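You operate a simulated robot arm through the tools that you are given. There is no shell and no other tool. Be economical: measure what you need, move in short steps, check, and stop when the job is done.

You run a simulated two-armed robot. Do the job below in one go: nothing can be reset, and whatever is moved stays where it is left.

JOB
Move the strapped carton onto the pallet, then lower the lift again.
Fine: raise the lift, run the belt out and push the carton across. Where these are worked on the way, their far stop is far enough and under half their travel is too little: pallet lift.

It is judged by the outcome, as a careful person would: the job done as asked, and still so three seconds after it is handed in. It fails if anything else is knocked over, pushed out of place, dropped, spilled or broken.

ROBOT AND FRAMES
Two 7-joint arms with fingered hands on one trunk, on a base that drives. Base frame: it is fixed to the floor where the robot stands at the start and does not move with it; the origin is under the middle of the robot, x ahead of it, y to its left, z up; the surface under the hand at the start is at about z = 0.3. Units: m, degrees, N and s.
The left shoulder is at the start at [0.07, 0.166, 1.118], the right one opposite. With the tool pointing down near the work surface each hand reaches from about 0.1 to 0.64 m from the robot's upright axis, wherever it stands, measured 20 degrees to its own side. Places, roughly: down key [0.6, -0.1, 0.8]; feed key [0.6, 0.6, 0.8]; higher key [0.6, 0.5, 0.8]; lower key [0.6, 0.5, 0.8]; out key [0.6, 0.1, 0.8]; pallet lift [0.9, -0.6, 0.2]; press lever [0.8, 2.1, 1.2]; step key [0.6, 0.4, 0.8]; strap start button [0.6, 0.2, 0.8]; up key [0.6, 0, 0.8]; yellow latch knob [0.5, 0.3, 0.5]. Payload 4.1 kg a hand.
Tool frame (each hand has its own): the origin (TCP) lies between the finger pads and is the grasp point; the fingertips stand 0.032 m ahead of it; z points along the fingers, y is the line along which they close. Largest opening 0.108 m; the body of the gripper starts 0.038 m behind the TCP. The gripper is a hand of 4 fingers: y runs from the thumb to the fingers, the wrist lies at [-0.016, -0.108, -0.186] in the tool frame, and closing takes about 1.5 s.
Orientation is told as [roll, pitch, yaw] about the base's x, y, z axes, in that order, counted from this pose: with the fingers straight down and the wrist toward the robot, the tool's x, y and z point along [0, 1, 0], [1, 0, 0] and [0, 0, -1] of the base frame.

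CONTROLS
- The arms move only by the tool send_rows. It takes "left_commands", "right_commands" or both (then of equal length, played together; a hand with none holds still); each is a list of rows, each an object (a shift or turn left out is 0, a gripper value left out holds the last) with "travel": the shift along the tool's x, y, z in units of 25 mm (1.0 is 25 mm), a list of three; "turn": the turn, a rotation vector about the tool's x, y, z in units of 8 degrees (1.0 is 8 degrees), a list of three. In form: [{"travel": [dx, dy, dz], "turn": [rx, ry, rz]}, ...]. A call has 1 to 12 rows; each row shifts and turns the commanded pose from where the row before left it, along the tool's axes as they then stand. "left_hand" and "right_hand" are, for a hand that has rows, the finger opening in m, from 0 to 0.108, set as the call begins (left out, the last holds). A call with a number of a shift or a turn outside -1 to 1 is refused whole. Rows are played at 5 a second. More than 0.05 m and 8.6 degrees between two rows, or a gripper value outside its range, and nothing of the call is played. A pose out of reach is approached as far as the arm can. The call stops where the force on the tool passes 40 N (or 10 N more than at its start, if that is more) or the arm is blocked; 0.2 s more then pass. The fingers move at their own pace (about 0.045 m/s each) and stop on an object; they squeeze with about 33 N. The grip force told is the motor's: it shows also when the fingers shut on nothing. Time passes only in rows, and 0.2 s behind the last, so rows that do not move let the fingers close. It gives the time, the measured TCP pose, the force on the tool (base axes), the opening and the grip force at its end, in the units of the frame above (readings bear some noise), with the torque about the TCP (base axes, N m) and any sound that the robot's microphone picked up.
- Cameras (640 x 400 px; columns grow to the right, rows downward): "scene" is now at [0.1222, 0.0238, 1.3504]; the picture's right is [0.19, -0.98, 0.00], its down [-0.57, -0.11, -0.81] and it looks along [0.80, 0.16, -0.58] (base axes); focal length 256 px, centre (320, 200). "left" rides on the left gripper at [-0.064, -0.093, -0.132] in its tool frame; the picture's right is [-0.80, -0.28, 0.53], its down [0.55, -0.71, 0.45] and it looks along [0.25, 0.65, 0.72] (tool axes); focal length 247 px, centre (320, 200). "right" rides on the right gripper at [0.064, -0.093, -0.132] in its tool frame; the picture's right is [-0.80, 0.28, -0.53], its down [-0.55, -0.71, 0.45] and it looks along [-0.25, 0.65, 0.72] (tool axes); focal length 247 px, centre (320, 200). There is no depth. A picture from a camera that has moved, and an enlarged one, comes with that camera's place and axes in the base frame and with its lens. The place of the scene camera against the robot may be out by one fixed shift of up to 0.018 m in any direction.
- capture(camera): a new picture of that camera. The clock stands still meanwhile.
- move_column(by): slides the trunk up (or, below 0, down) by that many m; the arms and the scene camera ride with it, the base frame stays. It gives what a move gives, with no picture.
- roll_base(legs): drives the robot by 1 to 6 legs, each [ahead, left, turn to the left] in m, m and degrees, along the robot's own axes; the way and the turn of a leg run together, so that a leg with both is an arc; at most 1.5 m and 180 degrees a leg. The arms and the cameras ride along, it lands a little off, and it stops where it bumps. It gives what a move gives.
- curl_fingers(index, middle, ring, thumb_bend, hand): sets how far each is bent, from 0 (flat) to 1 (curled in); at 0.3 the hand is open as for a grip, at 0.7 the pads meet at the TCP. One left out holds its place. A second passes; each finger stops where it meets its share of the squeeze, and holds until it gets a number again. A gripper value or a shape takes the hand back. It gives what a move gives, with no picture; readings hold the bend of each and the force on the fingers (four entries, about 0 where the hand has none), thumb and palm.
- set_grasp(shape, hand): the hand has 4 fingers and takes this shape, open, in about a second: jaw (thumb against the fingers, like two jaws); tri (thumb and two fingers); tip (a fingertip pinch); poke (one finger out to press); point (the index stretched); flat (the hand flat); cup (the hand cupped); fist (a fist). The gripper value then closes the fingers along that shape, each until it touches; the sizes above hold for jaw. It gives what a move gives, with no picture.
- turn_head(pan, tilt): turns the head with the scene camera to pan (to the left, within 86 degrees either way) and tilt (down, from -29 to 69), counted from straight ahead of the robot. It gives what a move gives.
- zoom(camera, box): a new picture of the part [left, top, right, bottom] of that camera's present view, enlarged. The clock stands still meanwhile.
- job_done(): hands the job in; it is judged then, once.

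Go step by step. Nothing tells you exact positions but the pictures and the camera data: compare them with the known pose of the tool, close in by small moves and look again before you grip or let go. The budget is 120 turns and 108 pictures, counting those below and the enlarged ones. Unless the task says otherwise, let go and move clear before handing in, and close with one line.

The tools are called after "Request:" as name(argument=value, ...) on one line, values as JSON. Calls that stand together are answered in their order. send_rows: Moves the arms, as the interface text tells. Its arguments: {"type":"object","properties":{"left_commands":{"type":"array"},"left_hand":{"type":"number"},"right_commands":{"type":"array"},"right_hand":{"type":"number"}},"required":[]} The other tools are called the same way: move_column (by) slides the trunk up or down; set_grasp (shape, hand) gives the hand a shape; curl_fingers (index, middle, ring, thumb_bend, hand) moves the fingers one by one; roll_base (legs) drives the base; turn_head (pan, tilt) turns the head that bears the scene camera; capture (camera) takes a picture; zoom (camera, box) takes an enlarged picture of a part of a camera's view; job_done () hands the job in.

At the start:

```text
time: 0.0
left_eef_pos: [0.4944, 0.1923, 1.1537]
left_orientation: [0.0, 0.1, -0.1]
left_wrist_force: [0.2, -0.6, 0.1]
left_moment: [0.02, 0.0, -0.04]
left_grip_width: 0.1077
left_grip_force: 0.0
left_shape: jaw
left_bend: [0.3, 0.3, 0.3, 0.3]
left_finger forces: [0.0, 0.1, 0.0, 0.0, 0.1, 0.0]
right_eef_pos: [0.6387, -0.2108, 1.1523]
right_orientation: [-0.1, 0.1, 0.0]
right_wrist_force: [-0.6, 0.3, 0.0]
right_moment: [0.02, 0.02, 0.0]
right_grip_width: 0.1075
right_grip_force: 0.1
right_shape: jaw
right_bend: [0.3, 0.3, 0.3, 0.3]
right_finger forces: [0.0, 0.0, 0.1, 0.0, 0.1, 0.1]
trunk travel left (down, up): [-0.625, 0.315]
robot x, y, heading: [-0.0009, -0.0001, -0.3]
head pan, tilt: [11.0, 35.4]
```

scene: 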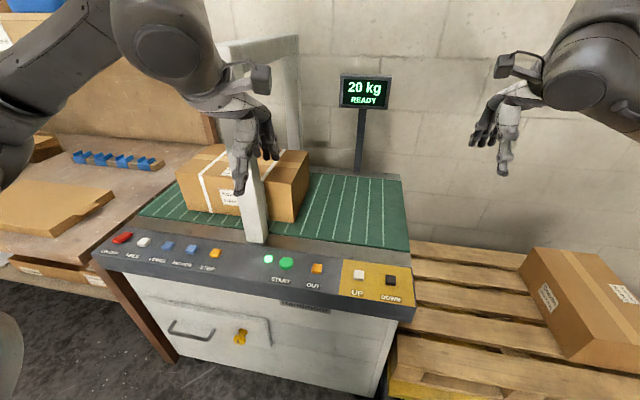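
right: 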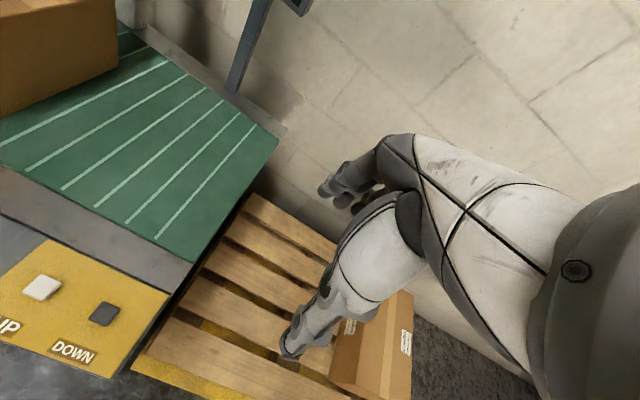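
left: 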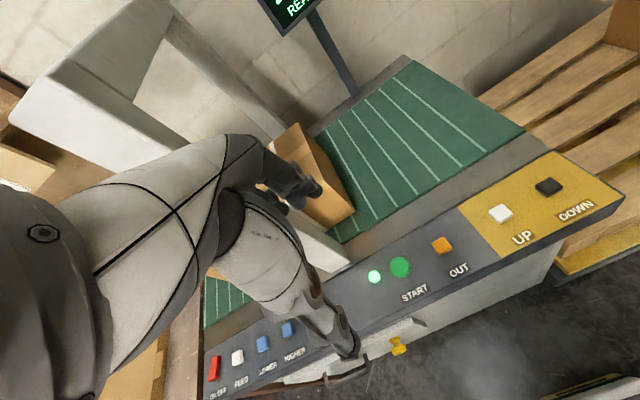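

I see the strapping table with a strapped carton at the arch, the UP/DOWN keys on the yellow plate, and a pallet on a lift that already carries another carton. I'll look closer at the keys first.

Request:
zoom(camera="scene", box=[90, 140, 430, 350])

Request:
turn_head(pan=-20, tilt=40)

Request:
capture(camera="scene")

```text
1.88 times, centred on (260, 245) of scene
camera zoom: at [0.1222, 0.0238, 1.3504], right [0.19, -0.98, 0.0], down [-0.57, -0.11, -0.81], along [0.8, 0.16, -0.58], focal length 483 px, centre (433, 115)
```

zoom: 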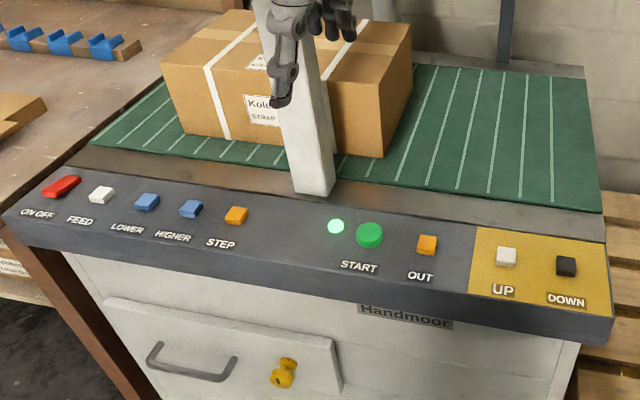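

```text
time: 1.0
left_eef_pos: [0.4953, 0.1913, 1.1534]
left_orientation: [0.0, 0.1, 0.0]
left_wrist_force: [1.4, 0.5, 0.5]
left_moment: [-0.06, 0.01, 0.0]
left_grip_width: 0.108
left_grip_force: 0.0
left_shape: jaw
left_bend: [0.3, 0.3, 0.3, 0.3]
left_finger forces: [0.0, 0.0, 0.0, 0.0, 0.0, 0.0]
right_eef_pos: [0.6394, -0.2107, 1.1542]
right_orientation: [0.0, 0.0, 0.0]
right_wrist_force: [-0.7, 0.1, 0.1]
right_moment: [-0.01, 0.01, 0.0]
right_grip_width: 0.1077
right_grip_force: 0.0
right_shape: jaw
right_bend: [0.3, 0.3, 0.3, 0.3]
right_finger forces: [0.1, 0.0, 0.0, 0.0, 0.0, 0.0]
trunk travel left (down, up): [-0.625, 0.315]
robot x, y, heading: [-0.0007, 0.0021, 0.1]
head pan, tilt: [-20.0, 40.0]
```

```text
103 pictures are left
camera scene: at [0.1159, -0.022, 1.3435], right [-0.34, -0.94, 0.0], down [-0.6, 0.22, -0.77], along [0.72, -0.26, -0.64], focal length 256 px, centre (320, 200)
```

scene: 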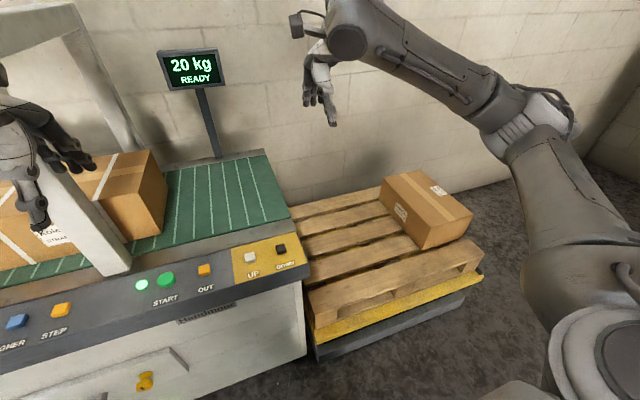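

Estimated key positions: UP ≈ [0.577, 0.003], DOWN ≈ [0.575, -0.075], OUT ≈ [0.578, 0.115], with tops near z ≈ 0.785. I'll shape the right hand for poking, bring it above UP and check where the fingertip is.

Request:
set_grasp(hand="right", shape="poke")

Request:
send_rows(right_commands=[{"travel": [1, -0.5, 1]}, {"travel": [1, -0.5, 1]}, {"travel": [1, -0.5, 1]}, {"travel": [1, -0.5, 1]}, {"travel": [1, -0.5, 1]}, {"travel": [1, 0, 1]}, {"travel": [1, 0, 1]}, {"travel": [1, 0, 1]}, {"travel": [0.5, 0, 0.5]}])

Request:
capture(camera="right")

Request:
capture(camera="scene")

```text
time: 1.9
left_eef_pos: [0.4948, 0.1925, 1.1532]
left_orientation: [0.0, 0.0, 0.0]
left_wrist_force: [0.5, -0.4, 0.7]
left_moment: [0.01, -0.02, -0.01]
left_grip_width: 0.1079
left_grip_force: 0.0
left_shape: jaw
left_bend: [0.3, 0.3, 0.3, 0.3]
left_finger forces: [0.0, 0.1, 0.0, 0.1, 0.1, 0.0]
right_eef_pos: [0.6405, -0.2102, 1.1521]
right_orientation: [0.1, 0.0, 0.0]
right_wrist_force: [0.2, 0.5, -0.4]
right_moment: [0.04, 0.01, -0.03]
right_grip_width: 0.0
right_grip_force: 0.0
right_shape: poke
right_bend: [0.7, 0.7, 0.99, 1.0]
right_finger forces: [0.0, 0.0, 0.0, 0.0, 0.0, 0.0]
trunk travel left (down, up): [-0.625, 0.315]
robot x, y, heading: [-0.001, -0.0013, 0.3]
head pan, tilt: [-20.0, 40.0]
```

```text
time: 3.9
left_eef_pos: [0.4946, 0.1927, 1.1525]
left_orientation: [-0.1, 0.1, 0.0]
left_wrist_force: [0.7, 0.1, -0.5]
left_moment: [0.01, 0.0, -0.01]
left_grip_width: 0.1078
left_grip_force: 0.0
left_shape: jaw
left_bend: [0.3, 0.3, 0.3, 0.3]
left_finger forces: [0.0, 0.0, 0.1, 0.0, 0.0, 0.1]
right_eef_pos: [0.5799, 0.001, 0.9426]
right_orientation: [0.0, 0.0, 0.1]
right_wrist_force: [0.1, 0.1, -0.3]
right_moment: [0.0, -0.03, 0.0]
right_grip_width: 0.0
right_grip_force: 0.0
right_shape: poke
right_bend: [0.7, 0.7, 0.99, 1.0]
right_finger forces: [0.0, 0.1, 0.1, 0.1, 0.1, 0.0]
trunk travel left (down, up): [-0.625, 0.315]
robot x, y, heading: [0.0022, 0.0037, -0.2]
head pan, tilt: [-20.0, 40.0]
```

```text
102 pictures are left
camera right: at [0.4866, 0.0655, 1.0731], right [0.28, -0.8, 0.53], down [-0.71, -0.55, -0.45], along [0.65, -0.25, -0.72], focal length 247 px, centre (320, 200)
```

right: 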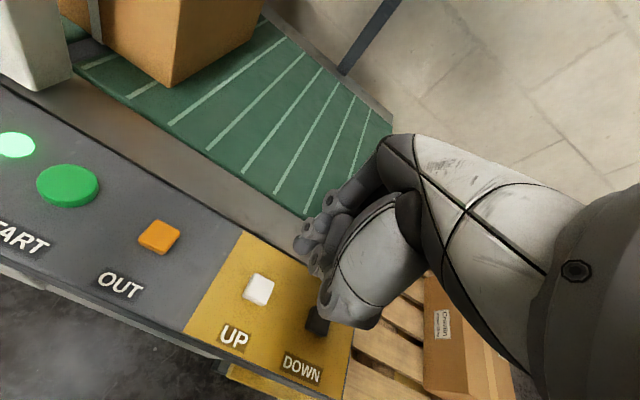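

```text
101 pictures are left
camera scene: at [0.1158, -0.0218, 1.3435], right [-0.34, -0.94, 0.0], down [-0.6, 0.22, -0.77], along [0.72, -0.26, -0.64], focal length 256 px, centre (320, 200)
```

scene: 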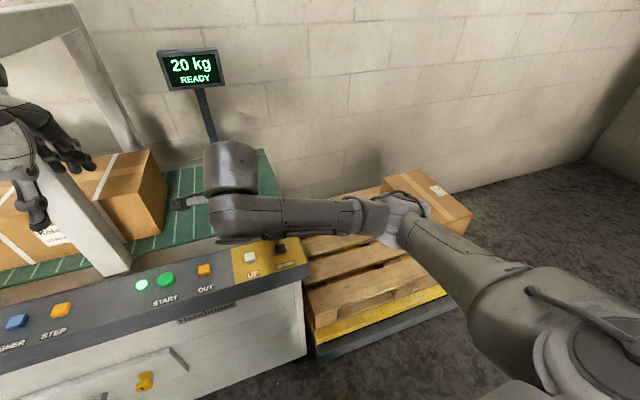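

The fingertips sit about 3 cm ahead of the TCP and are already over UP at about (0.58, 0). I'll descend most of the way and check.

Request:
send_rows(right_commands=[{"travel": [0, 0, 1]}, {"travel": [0, 0, 1]}, {"travel": [0, 0, 1]}, {"travel": [0, 0, 0.8]}])

Request:
capture(camera="right")

Request:
capture(camera="left")

```text
time: 4.9
left_eef_pos: [0.4952, 0.1924, 1.1531]
left_orientation: [0.1, 0.0, 0.0]
left_wrist_force: [-0.2, 0.0, 0.2]
left_moment: [0.01, 0.04, 0.02]
left_grip_width: 0.1079
left_grip_force: 0.1
left_shape: jaw
left_bend: [0.3, 0.3, 0.3, 0.3]
left_finger forces: [0.0, 0.1, 0.0, 0.0, 0.0, 0.0]
right_eef_pos: [0.5779, 0.0015, 0.8471]
right_orientation: [0.0, 0.0, 0.1]
right_wrist_force: [0.5, -0.2, 0.2]
right_moment: [0.02, 0.01, -0.01]
right_grip_width: 0.0
right_grip_force: 0.1
right_shape: poke
right_bend: [0.7, 0.7, 0.99, 1.0]
right_finger forces: [0.0, 0.0, 0.0, 0.0, 0.1, 0.0]
trunk travel left (down, up): [-0.625, 0.315]
robot x, y, heading: [-0.0004, 0.003, 0.0]
head pan, tilt: [-20.0, 40.0]
```

```text
100 pictures are left
camera right: at [0.4841, 0.0654, 0.9774], right [0.28, -0.8, 0.53], down [-0.71, -0.55, -0.45], along [0.65, -0.25, -0.72], focal length 247 px, centre (320, 200)
```

right: 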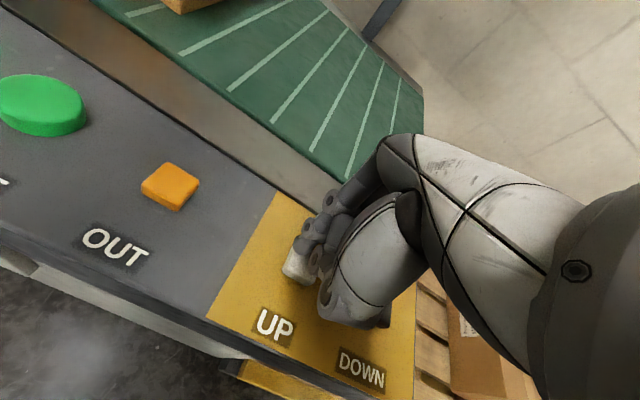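

```text
99 pictures are left
camera left: at [0.4025, 0.1274, 1.2852], right [-0.28, -0.8, -0.53], down [-0.71, 0.55, -0.45], along [0.65, 0.25, -0.72], focal length 247 px, centre (320, 200)
```

left: 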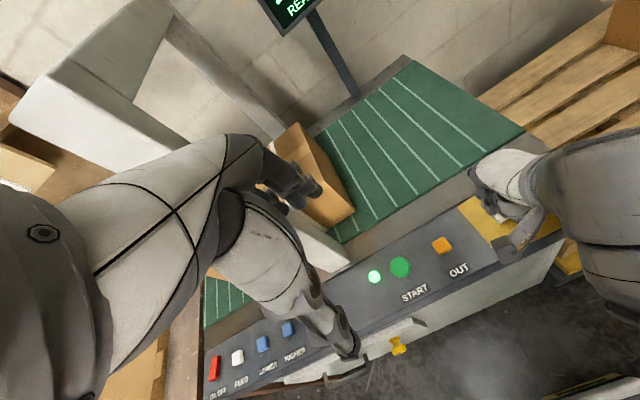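

The fingertip is right above the UP key. I'll press down in small steps, watching force and lift.

Request:
send_rows(right_commands=[{"travel": [-0.15, 0, 0.3]}, {"travel": [0, 0, 0.3]}, {"travel": [0, 0, 0.3]}, {"travel": [0, 0, 0.3]}])

Request:
capture(camera="scene")

```text
time: 5.6
left_eef_pos: [0.492, 0.1923, 1.1556]
left_orientation: [-0.1, -0.1, 0.0]
left_wrist_force: [0.0, 0.6, 0.1]
left_moment: [0.02, 0.03, 0.0]
left_grip_width: 0.1074
left_grip_force: 0.0
left_shape: jaw
left_bend: [0.3, 0.3, 0.3, 0.3]
left_finger forces: [0.0, 0.1, 0.1, 0.1, 0.1, 0.1]
right_eef_pos: [0.5792, -0.0013, 0.8363]
right_orientation: [0.5, -1.3, -0.1]
right_wrist_force: [5.0, -0.5, 51.4]
right_moment: [0.29, -1.33, -0.1]
right_grip_width: 0.0
right_grip_force: 0.1
right_shape: poke
right_bend: [0.7, 0.7, 0.99, 1.0]
right_finger forces: [54.2, 19.5, 0.1, 0.0, 0.0, 0.0]
trunk travel left (down, up): [-0.625, 0.315]
robot x, y, heading: [-0.0002, -0.0014, 0.2]
head pan, tilt: [-20.0, 40.0]
heard: click
stopped in row 3 (right hand): the force on the tool passed its limit at 44 N (the readings are from after the stop); the commanded pose is now the measured one
```

```text
98 pictures are left
camera scene: at [0.1123, -0.0225, 1.3443], right [-0.34, -0.94, 0.0], down [-0.6, 0.22, -0.77], along [0.72, -0.26, -0.64], focal length 256 px, centre (320, 200)
```

scene: 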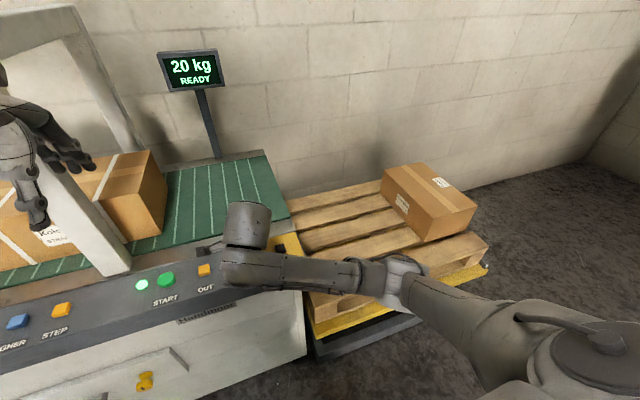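

A click was heard and the lift appears to rise. I'll hold and see whether it keeps going.

Request:
send_rows(right_commands=[{}, {}, {}, {}, {}])

Request:
capture(camera="scene")

```text
time: 6.8
left_eef_pos: [0.4908, 0.1928, 1.1551]
left_orientation: [0.1, -0.2, 0.0]
left_wrist_force: [-0.2, 0.9, 1.4]
left_moment: [-0.01, 0.0, -0.02]
left_grip_width: 0.1079
left_grip_force: 0.1
left_shape: jaw
left_bend: [0.3, 0.3, 0.3, 0.3]
left_finger forces: [0.0, 0.0, 0.1, 0.1, 0.0, 0.0]
right_eef_pos: [0.5758, -0.0016, 0.8329]
right_orientation: [0.2, -0.8, -0.1]
right_wrist_force: [2.2, 0.1, 40.1]
right_moment: [-0.07, -0.07, 0.02]
right_grip_width: 0.0002
right_grip_force: 0.0
right_shape: poke
right_bend: [0.7, 0.7, 0.99, 1.0]
right_finger forces: [19.2, 20.1, 0.1, 0.1, 0.0, 0.0]
trunk travel left (down, up): [-0.625, 0.315]
robot x, y, heading: [-0.003, -0.0002, -0.0]
head pan, tilt: [-20.0, 40.0]
```

```text
97 pictures are left
camera scene: at [0.1118, -0.0218, 1.3439], right [-0.34, -0.94, 0.0], down [-0.6, 0.22, -0.77], along [0.72, -0.26, -0.64], focal length 256 px, centre (320, 200)
```

scene: 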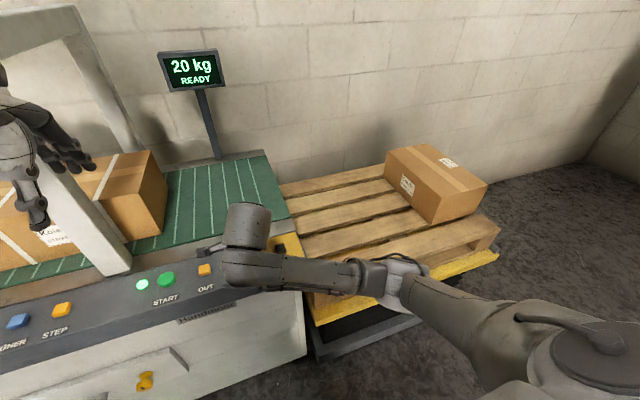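

It is rising while held. I'll keep holding.

Request:
send_rows(right_commands=[{}, {}, {}, {}, {}, {}, {}, {}, {}, {}, {}, {}])

Request:
capture(camera="scene")

```text
time: 9.4
left_eef_pos: [0.4918, 0.1931, 1.1564]
left_orientation: [0.0, -0.3, 0.0]
left_wrist_force: [-0.3, -0.3, 0.1]
left_moment: [0.03, 0.02, 0.03]
left_grip_width: 0.1077
left_grip_force: 0.1
left_shape: jaw
left_bend: [0.3, 0.3, 0.3, 0.3]
left_finger forces: [0.0, 0.1, 0.0, 0.0, 0.1, 0.0]
right_eef_pos: [0.5773, -0.0017, 0.8328]
right_orientation: [0.2, -0.9, -0.1]
right_wrist_force: [-0.2, 1.3, 38.8]
right_moment: [-0.06, -0.07, 0.06]
right_grip_width: 0.0002
right_grip_force: 0.0
right_shape: poke
right_bend: [0.7, 0.7, 0.99, 1.0]
right_finger forces: [17.7, 19.9, 0.1, 0.1, 0.0, 0.0]
trunk travel left (down, up): [-0.625, 0.315]
robot x, y, heading: [0.001, -0.0023, -0.0]
head pan, tilt: [-20.0, 40.0]
```

```text
96 pictures are left
camera scene: at [0.1116, -0.0218, 1.344], right [-0.34, -0.94, 0.0], down [-0.6, 0.22, -0.77], along [0.72, -0.26, -0.64], focal length 256 px, centre (320, 200)
```

scene: 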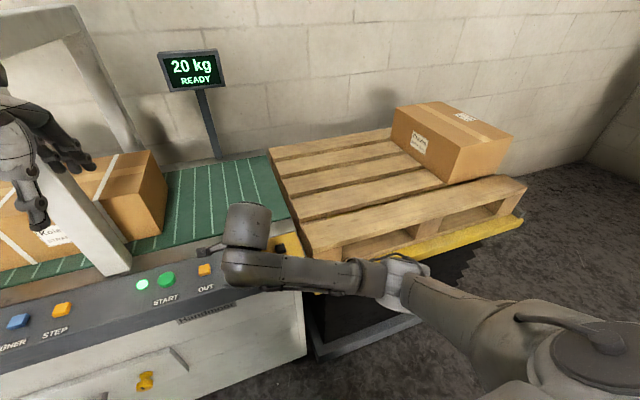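

Still rising, nearing belt height. I'll continue in shorter steps.

Request:
send_rows(right_commands=[{}, {}, {}, {}, {}])

Request:
capture(camera="scene")

Request:
capture(camera="right")

```text
time: 10.6
left_eef_pos: [0.4911, 0.1934, 1.1548]
left_orientation: [0.1, -0.3, 0.1]
left_wrist_force: [-0.7, -0.1, -0.5]
left_moment: [0.05, 0.01, -0.01]
left_grip_width: 0.1078
left_grip_force: 0.0
left_shape: jaw
left_bend: [0.3, 0.3, 0.3, 0.3]
left_finger forces: [0.1, 0.0, 0.1, 0.0, 0.0, 0.0]
right_eef_pos: [0.5762, -0.0013, 0.8336]
right_orientation: [0.3, -0.9, -0.2]
right_wrist_force: [0.7, 1.1, 37.7]
right_moment: [-0.05, -0.03, 0.03]
right_grip_width: 0.0
right_grip_force: 0.1
right_shape: poke
right_bend: [0.7, 0.7, 0.99, 1.0]
right_finger forces: [17.8, 20.0, 0.1, 0.1, 0.0, 0.0]
trunk travel left (down, up): [-0.625, 0.315]
robot x, y, heading: [0.0018, -0.0022, -0.1]
head pan, tilt: [-20.0, 40.0]
```

```text
95 pictures are left
camera scene: at [0.1116, -0.0218, 1.344], right [-0.34, -0.94, 0.0], down [-0.6, 0.22, -0.77], along [0.72, -0.26, -0.64], focal length 256 px, centre (320, 200)
```

scene: 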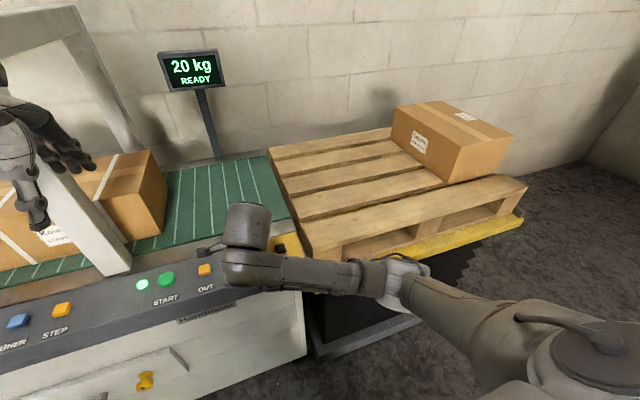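

```text
94 pictures are left
camera right: at [0.4811, 0.0617, 0.9637], right [0.27, -0.8, 0.53], down [-0.7, -0.55, -0.46], along [0.66, -0.25, -0.71], focal length 247 px, centre (320, 200)
```

right: 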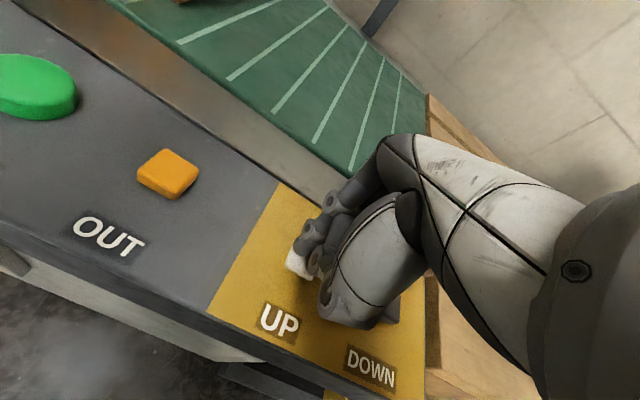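

The lift has stopped at its top, level with the belt. I'll lift off and move over OUT at about (0.580, 0.115).

Request:
send_rows(right_commands=[{"travel": [0, 0, -1]}, {"travel": [0, 0, -0.8]}, {"travel": [1, 0, 0]}, {"travel": [1, 0, 0]}, {"travel": [1, 0, 0]}, {"travel": [1, 0.1, 0]}, {"travel": [0.6, 0, 0]}, {"travel": [0, 0, 0.8]}])

Request:
capture(camera="right")

Request:
capture(camera="scene")

```text
time: 12.4
left_eef_pos: [0.4944, 0.1929, 1.153]
left_orientation: [0.0, 0.0, 0.0]
left_wrist_force: [0.0, 0.5, 0.1]
left_moment: [-0.05, 0.02, -0.02]
left_grip_width: 0.1076
left_grip_force: 0.0
left_shape: jaw
left_bend: [0.3, 0.3, 0.3, 0.3]
left_finger forces: [0.0, 0.0, 0.0, 0.1, 0.1, 0.0]
right_eef_pos: [0.581, 0.1128, 0.8545]
right_orientation: [0.2, -0.7, -0.1]
right_wrist_force: [0.1, 0.7, 0.3]
right_moment: [-0.02, 0.0, -0.01]
right_grip_width: 0.0
right_grip_force: 0.1
right_shape: poke
right_bend: [0.7, 0.7, 0.99, 1.0]
right_finger forces: [0.1, 0.0, 0.0, 0.0, 0.0, 0.0]
trunk travel left (down, up): [-0.625, 0.315]
robot x, y, heading: [0.0005, 0.0036, 0.2]
head pan, tilt: [-20.0, 40.0]
```

```text
93 pictures are left
camera right: at [0.4865, 0.1772, 0.9858], right [0.28, -0.8, 0.53], down [-0.7, -0.55, -0.46], along [0.66, -0.25, -0.71], focal length 247 px, centre (320, 200)
```

right: 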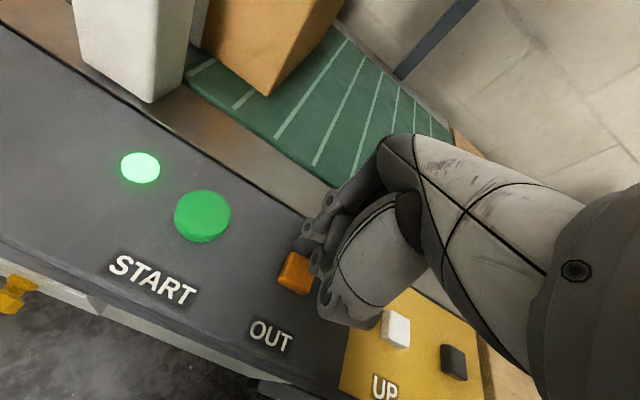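

```text
92 pictures are left
camera scene: at [0.1161, -0.0221, 1.3435], right [-0.34, -0.94, 0.0], down [-0.6, 0.22, -0.77], along [0.72, -0.26, -0.64], focal length 256 px, centre (320, 200)
```

scene: 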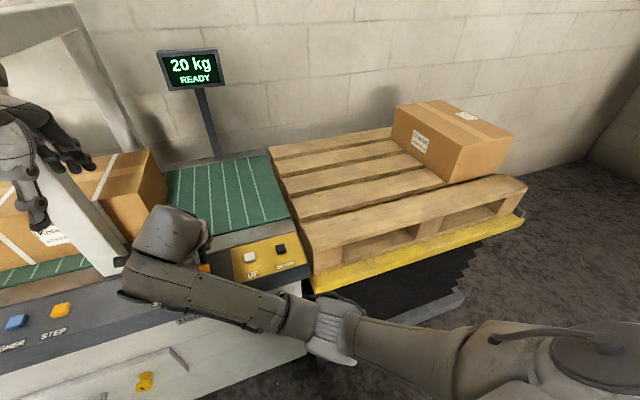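

The fingertip sits over OUT. Pressing it and watching the carton.

Request:
send_rows(right_commands=[{"travel": [0, 0, 0.3]}, {"travel": [0, 0, 0.3]}, {"travel": [0, 0, 0.3]}, {"travel": [0, 0, 0.3]}, {"travel": [0, 0, 0.3]}])

Request:
capture(camera="scene")

```text
time: 13.5
left_eef_pos: [0.4933, 0.1922, 1.1561]
left_orientation: [-0.1, -0.2, 0.0]
left_wrist_force: [0.3, -0.1, -0.8]
left_moment: [0.01, -0.01, -0.02]
left_grip_width: 0.1078
left_grip_force: 0.0
left_shape: jaw
left_bend: [0.3, 0.3, 0.3, 0.3]
left_finger forces: [0.1, 0.0, 0.1, 0.1, 0.1, 0.0]
right_eef_pos: [0.5824, 0.114, 0.8351]
right_orientation: [0.8, -2.0, 0.0]
right_wrist_force: [0.4, -0.1, 26.6]
right_moment: [-0.35, 0.51, -0.05]
right_grip_width: 0.0
right_grip_force: 0.1
right_shape: poke
right_bend: [0.7, 0.7, 0.99, 1.0]
right_finger forces: [3.3, 12.3, 0.0, 0.0, 0.0, 0.1]
trunk travel left (down, up): [-0.625, 0.315]
robot x, y, heading: [-0.0007, 0.0005, -0.1]
head pan, tilt: [-20.0, 40.0]
heard: click
stopped in row 5 (right hand): the force on the tool passed its limit at 47 N (the readings are from after the stop); the commanded pose is now the measured one
```

```text
91 pictures are left
camera scene: at [0.1123, -0.0231, 1.3442], right [-0.34, -0.94, 0.0], down [-0.6, 0.22, -0.77], along [0.72, -0.26, -0.64], focal length 256 px, centre (320, 200)
```

scene: 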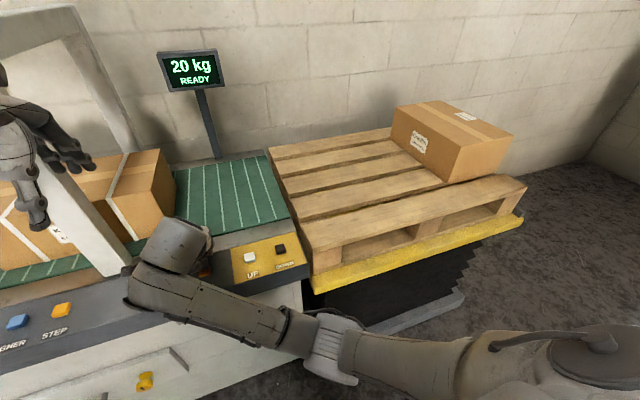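

The belt runs and the carton moves out. I'll hold.

Request:
send_rows(right_commands=[{}, {}, {}, {}, {}])

Request:
capture(camera="scene")

```text
time: 14.7
left_eef_pos: [0.4912, 0.1948, 1.1553]
left_orientation: [-0.1, -0.2, 0.0]
left_wrist_force: [0.8, 0.4, -0.2]
left_moment: [0.01, -0.02, -0.01]
left_grip_width: 0.1075
left_grip_force: 0.0
left_shape: jaw
left_bend: [0.3, 0.3, 0.3, 0.3]
left_finger forces: [0.0, 0.1, 0.0, 0.1, 0.0, 0.1]
right_eef_pos: [0.5807, 0.1155, 0.8296]
right_orientation: [0.5, -1.7, 0.2]
right_wrist_force: [-3.6, 19.0, 27.8]
right_moment: [0.04, 0.83, 0.0]
right_grip_width: 0.0
right_grip_force: 0.0
right_shape: poke
right_bend: [0.7, 0.7, 0.99, 1.0]
right_finger forces: [19.2, 13.9, 0.0, 0.0, 0.1, 0.1]
trunk travel left (down, up): [-0.625, 0.315]
robot x, y, heading: [-0.0005, 0.0019, -0.2]
head pan, tilt: [-20.0, 40.0]
```

```text
90 pictures are left
camera scene: at [0.1116, -0.0196, 1.344], right [-0.34, -0.94, 0.0], down [-0.6, 0.22, -0.77], along [0.72, -0.26, -0.64], focal length 256 px, centre (320, 200)
```

scene: 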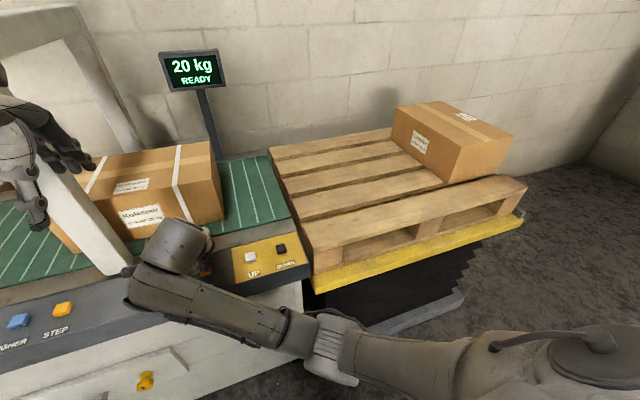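

The carton advances and its straps are visible. Holding a bit longer.

Request:
send_rows(right_commands=[{}, {}, {}, {}])

Request:
capture(camera="scene")

```text
time: 15.0
left_eef_pos: [0.4942, 0.1922, 1.1546]
left_orientation: [0.0, -0.1, 0.1]
left_wrist_force: [0.5, 0.0, 0.2]
left_moment: [0.04, 0.05, 0.04]
left_grip_width: 0.1079
left_grip_force: 0.1
left_shape: jaw
left_bend: [0.3, 0.3, 0.3, 0.3]
left_finger forces: [0.0, 0.1, 0.0, 0.1, 0.0, 0.1]
right_eef_pos: [0.5825, 0.1171, 0.833]
right_orientation: [0.8, -1.8, 0.2]
right_wrist_force: [3.4, 6.7, 35.1]
right_moment: [-0.13, -0.06, 0.1]
right_grip_width: 0.0001
right_grip_force: 0.0
right_shape: poke
right_bend: [0.7, 0.7, 0.99, 1.0]
right_finger forces: [5.9, 38.4, 0.0, 0.1, 0.0, 0.1]
trunk travel left (down, up): [-0.625, 0.315]
robot x, y, heading: [0.0034, 0.0024, 0.0]
head pan, tilt: [-20.0, 40.0]
stopped in row 1 (right hand): the force on the tool passed its limit at 48 N (the readings are from after the stop); the commanded pose is now the measured one
```

```text
89 pictures are left
camera scene: at [0.1136, -0.0226, 1.3435], right [-0.34, -0.94, 0.0], down [-0.6, 0.22, -0.77], along [0.72, -0.26, -0.64], focal length 256 px, centre (320, 200)
```

scene: 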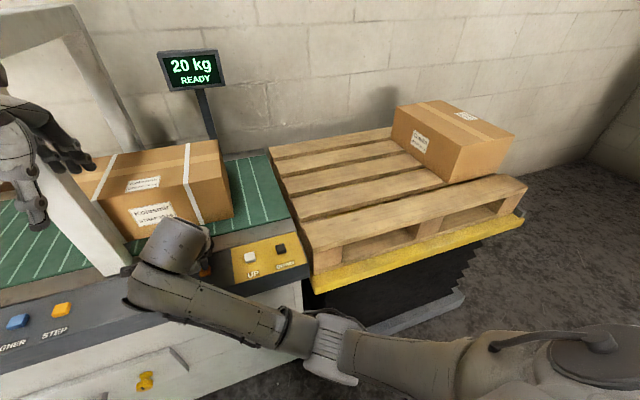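

Just a force jitter; I'll keep holding.

Request:
send_rows(right_commands=[{}, {}, {}, {}, {}])

Request:
capture(camera="scene")

```text
time: 16.2
left_eef_pos: [0.493, 0.1944, 1.1544]
left_orientation: [-0.2, -0.2, 0.0]
left_wrist_force: [-0.2, 0.6, -0.5]
left_moment: [0.03, -0.02, -0.02]
left_grip_width: 0.1075
left_grip_force: 0.1
left_shape: jaw
left_bend: [0.3, 0.3, 0.3, 0.3]
left_finger forces: [0.0, 0.0, 0.1, 0.1, 0.1, 0.1]
right_eef_pos: [0.5809, 0.1155, 0.8314]
right_orientation: [0.7, -1.6, 0.1]
right_wrist_force: [1.9, 13.1, 39.6]
right_moment: [-0.05, 0.02, 0.06]
right_grip_width: 0.0
right_grip_force: 0.0
right_shape: poke
right_bend: [0.7, 0.7, 0.99, 1.0]
right_finger forces: [15.7, 40.6, 0.0, 0.0, 0.1, 0.0]
trunk travel left (down, up): [-0.625, 0.315]
robot x, y, heading: [0.0033, 0.0027, 0.1]
head pan, tilt: [-20.0, 40.0]
```

```text
88 pictures are left
camera scene: at [0.112, -0.0206, 1.344], right [-0.34, -0.94, 0.0], down [-0.6, 0.22, -0.77], along [0.72, -0.26, -0.64], focal length 256 px, centre (320, 200)
```

scene: 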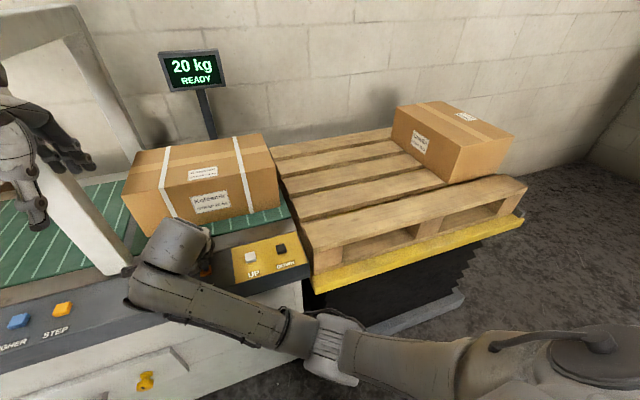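

The carton is at the belt's end. Before running further, I'll check the pallet level relative to the belt with the hand cameras.

Request:
zoom(camera="scene", box=[200, 110, 400, 300])

Request:
capture(camera="right")

Request:
capture(camera="left")

```text
2.11 times, centred on (300, 205) of scene
camera zoom: at [0.112, -0.0206, 1.344], right [-0.34, -0.94, 0.0], down [-0.6, 0.22, -0.77], along [0.72, -0.26, -0.64], focal length 540 px, centre (362, 190)
```

zoom: 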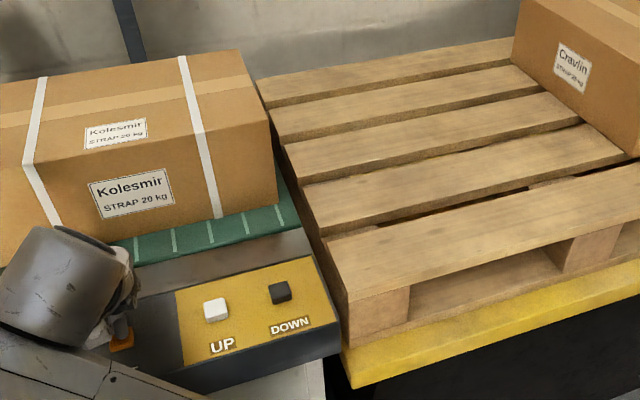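

```text
86 pictures are left
camera right: at [0.4831, 0.1791, 0.9609], right [0.27, -0.8, 0.53], down [-0.69, -0.55, -0.47], along [0.67, -0.24, -0.7], focal length 247 px, centre (320, 200)
```

right: 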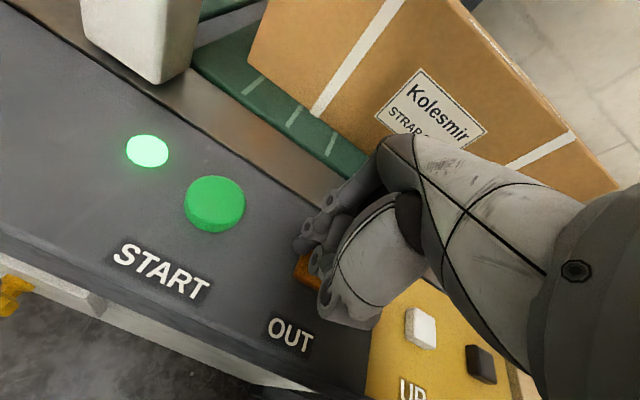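

```text
85 pictures are left
camera left: at [0.3989, 0.129, 1.2865], right [-0.28, -0.8, -0.53], down [-0.7, 0.55, -0.45], along [0.65, 0.25, -0.72], focal length 247 px, centre (320, 200)
```

left: 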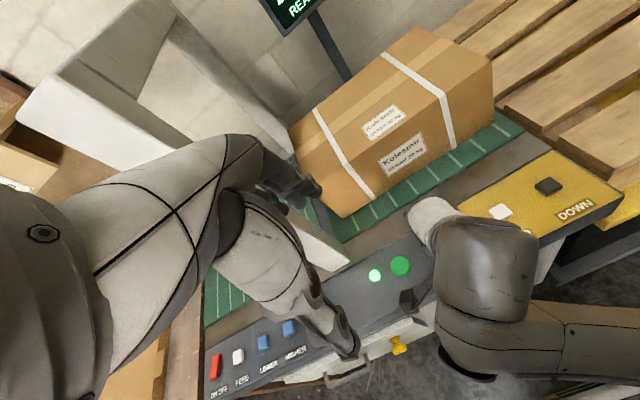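

The pallet deck looks about level with the belt. I'll keep the belt running.

Request:
send_rows(right_commands=[{}, {}, {}, {}, {}])

Request:
capture(camera="scene")

```text
time: 17.4
left_eef_pos: [0.4922, 0.195, 1.1553]
left_orientation: [-0.1, -0.2, 0.0]
left_wrist_force: [0.0, 0.0, 0.9]
left_moment: [-0.03, 0.02, 0.02]
left_grip_width: 0.1077
left_grip_force: 0.0
left_shape: jaw
left_bend: [0.3, 0.3, 0.3, 0.3]
left_finger forces: [0.1, 0.0, 0.0, 0.0, 0.0, 0.0]
right_eef_pos: [0.5808, 0.1154, 0.8323]
right_orientation: [0.7, -1.6, 0.1]
right_wrist_force: [-1.7, 15.9, 37.9]
right_moment: [0.08, 0.23, 0.04]
right_grip_width: 0.0
right_grip_force: 0.1
right_shape: poke
right_bend: [0.7, 0.7, 0.99, 1.0]
right_finger forces: [18.9, 34.0, 0.0, 0.0, 0.0, 0.0]
trunk travel left (down, up): [-0.625, 0.315]
robot x, y, heading: [-0.0019, -0.001, 0.3]
head pan, tilt: [-20.0, 40.0]
```

```text
84 pictures are left
camera scene: at [0.112, -0.0201, 1.344], right [-0.34, -0.94, 0.0], down [-0.6, 0.22, -0.77], along [0.72, -0.26, -0.64], focal length 256 px, centre (320, 200)
```

scene: 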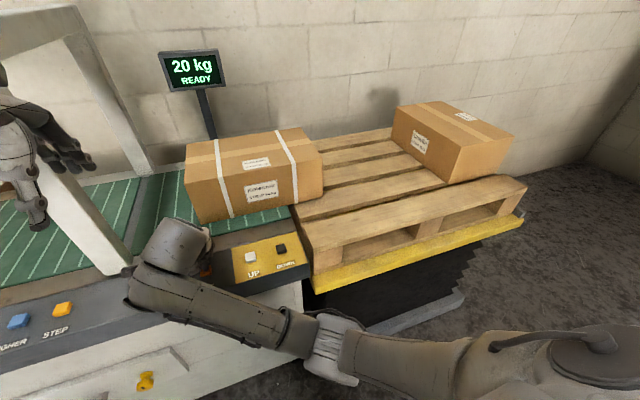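

The carton is crossing onto the pallet. Continuing.

Request:
send_rows(right_commands=[{}, {}, {}, {}, {}])

Request:
capture(camera="scene")

```text
time: 18.6
left_eef_pos: [0.4915, 0.1951, 1.1536]
left_orientation: [-0.2, -0.3, -0.1]
left_wrist_force: [-0.1, 0.7, 0.7]
left_moment: [-0.02, 0.02, 0.01]
left_grip_width: 0.1078
left_grip_force: 0.1
left_shape: jaw
left_bend: [0.3, 0.3, 0.3, 0.3]
left_finger forces: [0.0, 0.0, 0.1, 0.0, 0.0, 0.0]
right_eef_pos: [0.5808, 0.1178, 0.8322]
right_orientation: [0.5, -1.7, 0.1]
right_wrist_force: [1.0, 16.0, 39.2]
right_moment: [0.11, 0.13, 0.06]
right_grip_width: 0.0001
right_grip_force: 0.0
right_shape: poke
right_bend: [0.7, 0.7, 0.99, 1.0]
right_finger forces: [20.2, 37.4, 0.0, 0.0, 0.1, 0.1]
trunk travel left (down, up): [-0.625, 0.315]
robot x, y, heading: [-0.0017, 0.0029, 0.2]
head pan, tilt: [-20.0, 40.0]
```

```text
83 pictures are left
camera scene: at [0.1119, -0.0201, 1.344], right [-0.34, -0.94, 0.0], down [-0.6, 0.22, -0.77], along [0.72, -0.26, -0.64], focal length 256 px, centre (320, 200)
```

scene: 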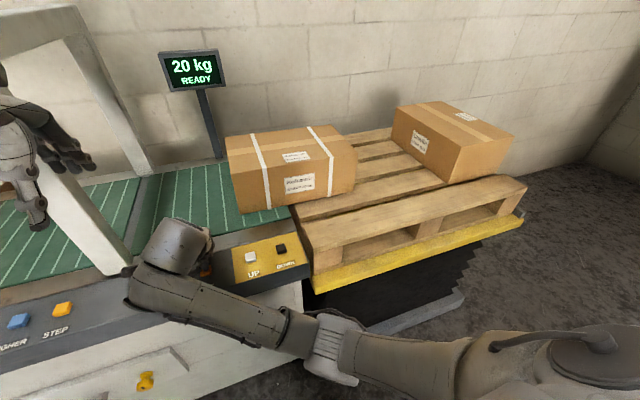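

More than half is across. I'll continue until it stops moving.

Request:
send_rows(right_commands=[{}, {}, {}, {}, {}])

Request:
capture(camera="scene")

```text
time: 19.8
left_eef_pos: [0.4912, 0.1941, 1.1549]
left_orientation: [-0.1, -0.2, 0.0]
left_wrist_force: [-0.5, 0.0, -0.6]
left_moment: [0.02, -0.03, 0.01]
left_grip_width: 0.1079
left_grip_force: 0.1
left_shape: jaw
left_bend: [0.3, 0.3, 0.3, 0.3]
left_finger forces: [0.0, 0.0, 0.1, 0.0, 0.0, 0.1]
right_eef_pos: [0.5809, 0.1172, 0.8308]
right_orientation: [0.6, -1.7, 0.2]
right_wrist_force: [0.5, 16.0, 39.0]
right_moment: [0.12, 0.21, 0.06]
right_grip_width: 0.0002
right_grip_force: 0.0
right_shape: poke
right_bend: [0.7, 0.7, 0.99, 1.0]
right_finger forces: [19.9, 35.5, 0.0, 0.0, 0.0, 0.0]
trunk travel left (down, up): [-0.625, 0.315]
robot x, y, heading: [0.0042, 0.0026, -0.0]
head pan, tilt: [-20.0, 40.0]
```

```text
82 pictures are left
camera scene: at [0.112, -0.02, 1.344], right [-0.34, -0.94, 0.0], down [-0.6, 0.22, -0.77], along [0.72, -0.26, -0.64], focal length 256 px, centre (320, 200)
```

scene: 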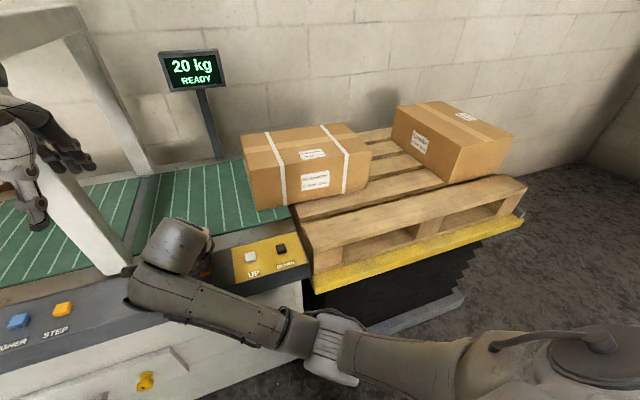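

Still creeping. I'll hold longer.

Request:
send_rows(right_commands=[{}, {}, {}, {}, {}, {}, {}, {}])

Request:
capture(camera="scene")

```text
time: 21.6
left_eef_pos: [0.4921, 0.1952, 1.1548]
left_orientation: [-0.1, -0.1, 0.0]
left_wrist_force: [0.5, 1.0, 0.6]
left_moment: [0.01, 0.02, 0.01]
left_grip_width: 0.1078
left_grip_force: 0.0
left_shape: jaw
left_bend: [0.3, 0.3, 0.3, 0.3]
left_finger forces: [0.0, 0.1, 0.1, 0.1, 0.1, 0.0]
right_eef_pos: [0.5816, 0.1167, 0.8294]
right_orientation: [0.6, -1.6, 0.1]
right_wrist_force: [-0.5, 17.2, 38.1]
right_moment: [0.14, 0.21, 0.02]
right_grip_width: 0.0
right_grip_force: 0.1
right_shape: poke
right_bend: [0.7, 0.7, 0.99, 1.0]
right_finger forces: [20.6, 35.3, 0.0, 0.0, 0.0, 0.0]
trunk travel left (down, up): [-0.625, 0.315]
robot x, y, heading: [0.0018, 0.0007, 0.1]
head pan, tilt: [-20.0, 40.0]
```

```text
81 pictures are left
camera scene: at [0.1121, -0.02, 1.344], right [-0.34, -0.94, 0.0], down [-0.6, 0.22, -0.77], along [0.72, -0.26, -0.64], focal length 256 px, centre (320, 200)
```

scene: 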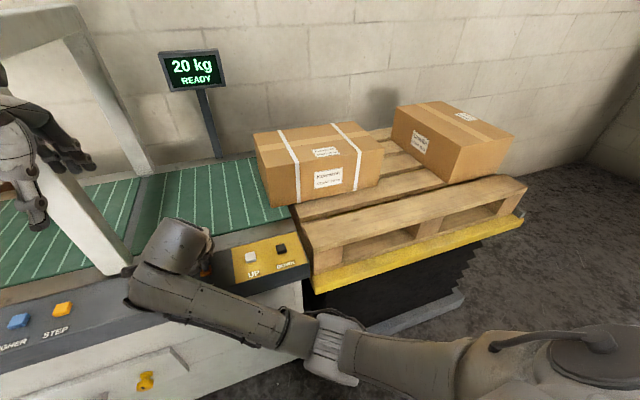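

Still edging forward with only a few centimetres on the belt. Holding further.

Request:
send_rows(right_commands=[{}, {}, {}, {}, {}, {}, {}, {}, {}, {}, {}, {}])

Request:
capture(camera="scene")

```text
time: 24.2
left_eef_pos: [0.4921, 0.195, 1.1549]
left_orientation: [-0.1, -0.1, 0.1]
left_wrist_force: [0.3, 0.3, 0.8]
left_moment: [-0.04, -0.01, 0.01]
left_grip_width: 0.1077
left_grip_force: 0.1
left_shape: jaw
left_bend: [0.3, 0.3, 0.3, 0.3]
left_finger forces: [0.1, 0.0, 0.0, 0.1, 0.1, 0.0]
right_eef_pos: [0.581, 0.1172, 0.8316]
right_orientation: [0.6, -1.6, 0.1]
right_wrist_force: [-4.6, 15.1, 28.9]
right_moment: [-0.05, 0.54, -0.05]
right_grip_width: 0.0001
right_grip_force: 0.1
right_shape: poke
right_bend: [0.7, 0.7, 0.99, 1.0]
right_finger forces: [15.1, 20.8, 0.1, 0.0, 0.0, 0.0]
trunk travel left (down, up): [-0.625, 0.315]
robot x, y, heading: [0.0007, -0.0027, -0.1]
head pan, tilt: [-20.0, 40.0]
```

```text
80 pictures are left
camera scene: at [0.112, -0.02, 1.344], right [-0.34, -0.94, 0.0], down [-0.6, 0.22, -0.77], along [0.72, -0.26, -0.64], focal length 256 px, centre (320, 200)
```

scene: 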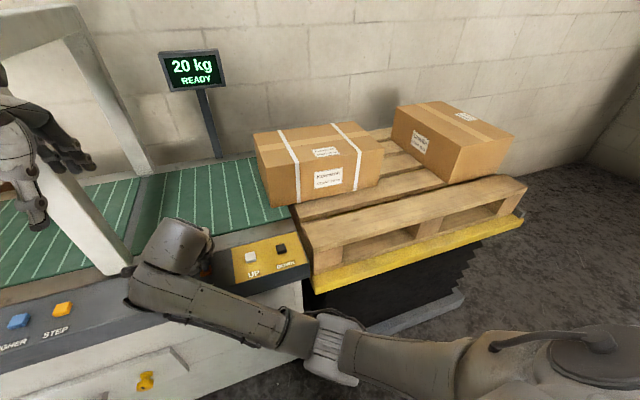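

The carton has stopped with a few centimetres left on the belt end, so it needs pushing. I'll release OUT, raise the right hand, and check the space in front of the base.

Request:
send_rows(right_commands=[{"travel": [0, 0, -1]}, {"travel": [0, 0, -1]}, {"travel": [0, 0, -1]}, {"travel": [0, 0, -1]}, {"travel": [0, 0, -1]}, {"travel": [0, 0, -1]}, {"travel": [0, 0, -1]}], left_commands=[{"travel": [0, -1, 0]}, {"travel": [0, -1, 0]}, {"travel": [0, -1, 0]}, {"travel": [0, -1, 0]}, {"travel": [0, -1, 0]}, {}, {}])

Request:
turn_head(pan=0, tilt=69)

Request:
capture(camera="scene")

Request:
capture(camera="right")

```text
time: 26.0
left_eef_pos: [0.3699, 0.1903, 1.1549]
left_orientation: [0.0, 0.1, 0.0]
left_wrist_force: [0.0, -0.4, 0.4]
left_moment: [0.01, -0.02, -0.03]
left_grip_width: 0.1078
left_grip_force: 0.1
left_shape: jaw
left_bend: [0.3, 0.3, 0.3, 0.3]
left_finger forces: [0.1, 0.0, 0.0, 0.0, 0.0, 0.1]
right_eef_pos: [0.6261, 0.0589, 0.9807]
right_orientation: [-3.7, -3.2, -4.7]
right_wrist_force: [-0.4, 0.2, 0.8]
right_moment: [0.04, -0.03, -0.03]
right_grip_width: 0.0
right_grip_force: 0.1
right_shape: poke
right_bend: [0.7, 0.7, 0.99, 1.0]
right_finger forces: [0.0, 0.0, 0.0, 0.1, 0.0, 0.0]
right hand out of reach, approached as far as the arm can: row 6, 7
trunk travel left (down, up): [-0.625, 0.315]
robot x, y, heading: [0.0024, 0.0063, -0.1]
head pan, tilt: [-20.0, 40.0]
stopped in row 7 (right hand): the arm was blocked; the commanded pose is now the measured one
```

```text
time: 26.9
left_eef_pos: [0.369, 0.1907, 1.1552]
left_orientation: [-0.1, 0.0, -0.1]
left_wrist_force: [-0.3, 0.7, -0.5]
left_moment: [0.06, 0.01, -0.05]
left_grip_width: 0.1076
left_grip_force: 0.0
left_shape: jaw
left_bend: [0.3, 0.3, 0.3, 0.3]
left_finger forces: [0.0, 0.0, 0.1, 0.0, 0.0, 0.0]
right_eef_pos: [0.6245, 0.0585, 0.9804]
right_orientation: [-3.8, -3.2, -4.6]
right_wrist_force: [0.0, 0.1, 0.1]
right_moment: [0.01, -0.02, 0.01]
right_grip_width: 0.0
right_grip_force: 0.0
right_shape: poke
right_bend: [0.7, 0.7, 0.99, 1.0]
right_finger forces: [0.0, 0.0, 0.0, 0.0, 0.0, 0.0]
trunk travel left (down, up): [-0.625, 0.315]
robot x, y, heading: [-0.0023, -0.0021, -0.0]
head pan, tilt: [0.0, 68.8]
```

```text
79 pictures are left
camera scene: at [0.0921, 0.0074, 1.3074], right [0.0, -1.0, 0.0], down [-0.93, 0.0, -0.36], along [0.36, 0.0, -0.93], focal length 256 px, centre (320, 200)
```

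scene: 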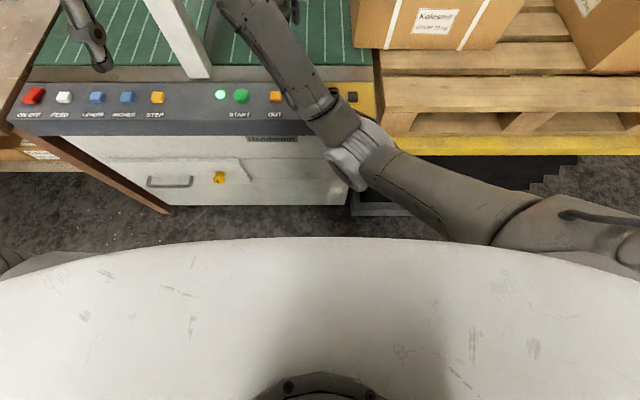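

```text
78 pictures are left
camera right: at [0.5315, 0.1393, 1.1021], right [0.19, -0.78, 0.6], down [-0.73, -0.52, -0.45], along [0.66, -0.35, -0.66], focal length 247 px, centre (320, 200)
```

right: 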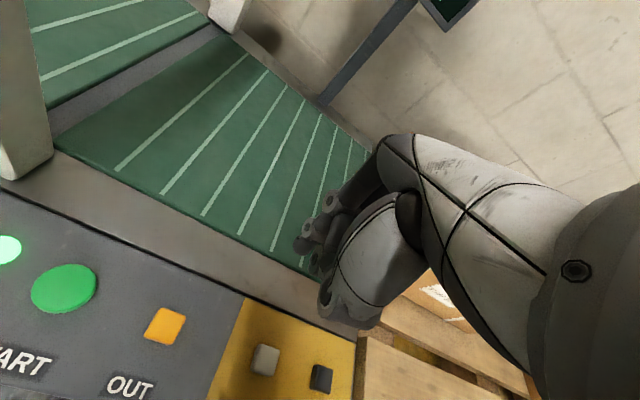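

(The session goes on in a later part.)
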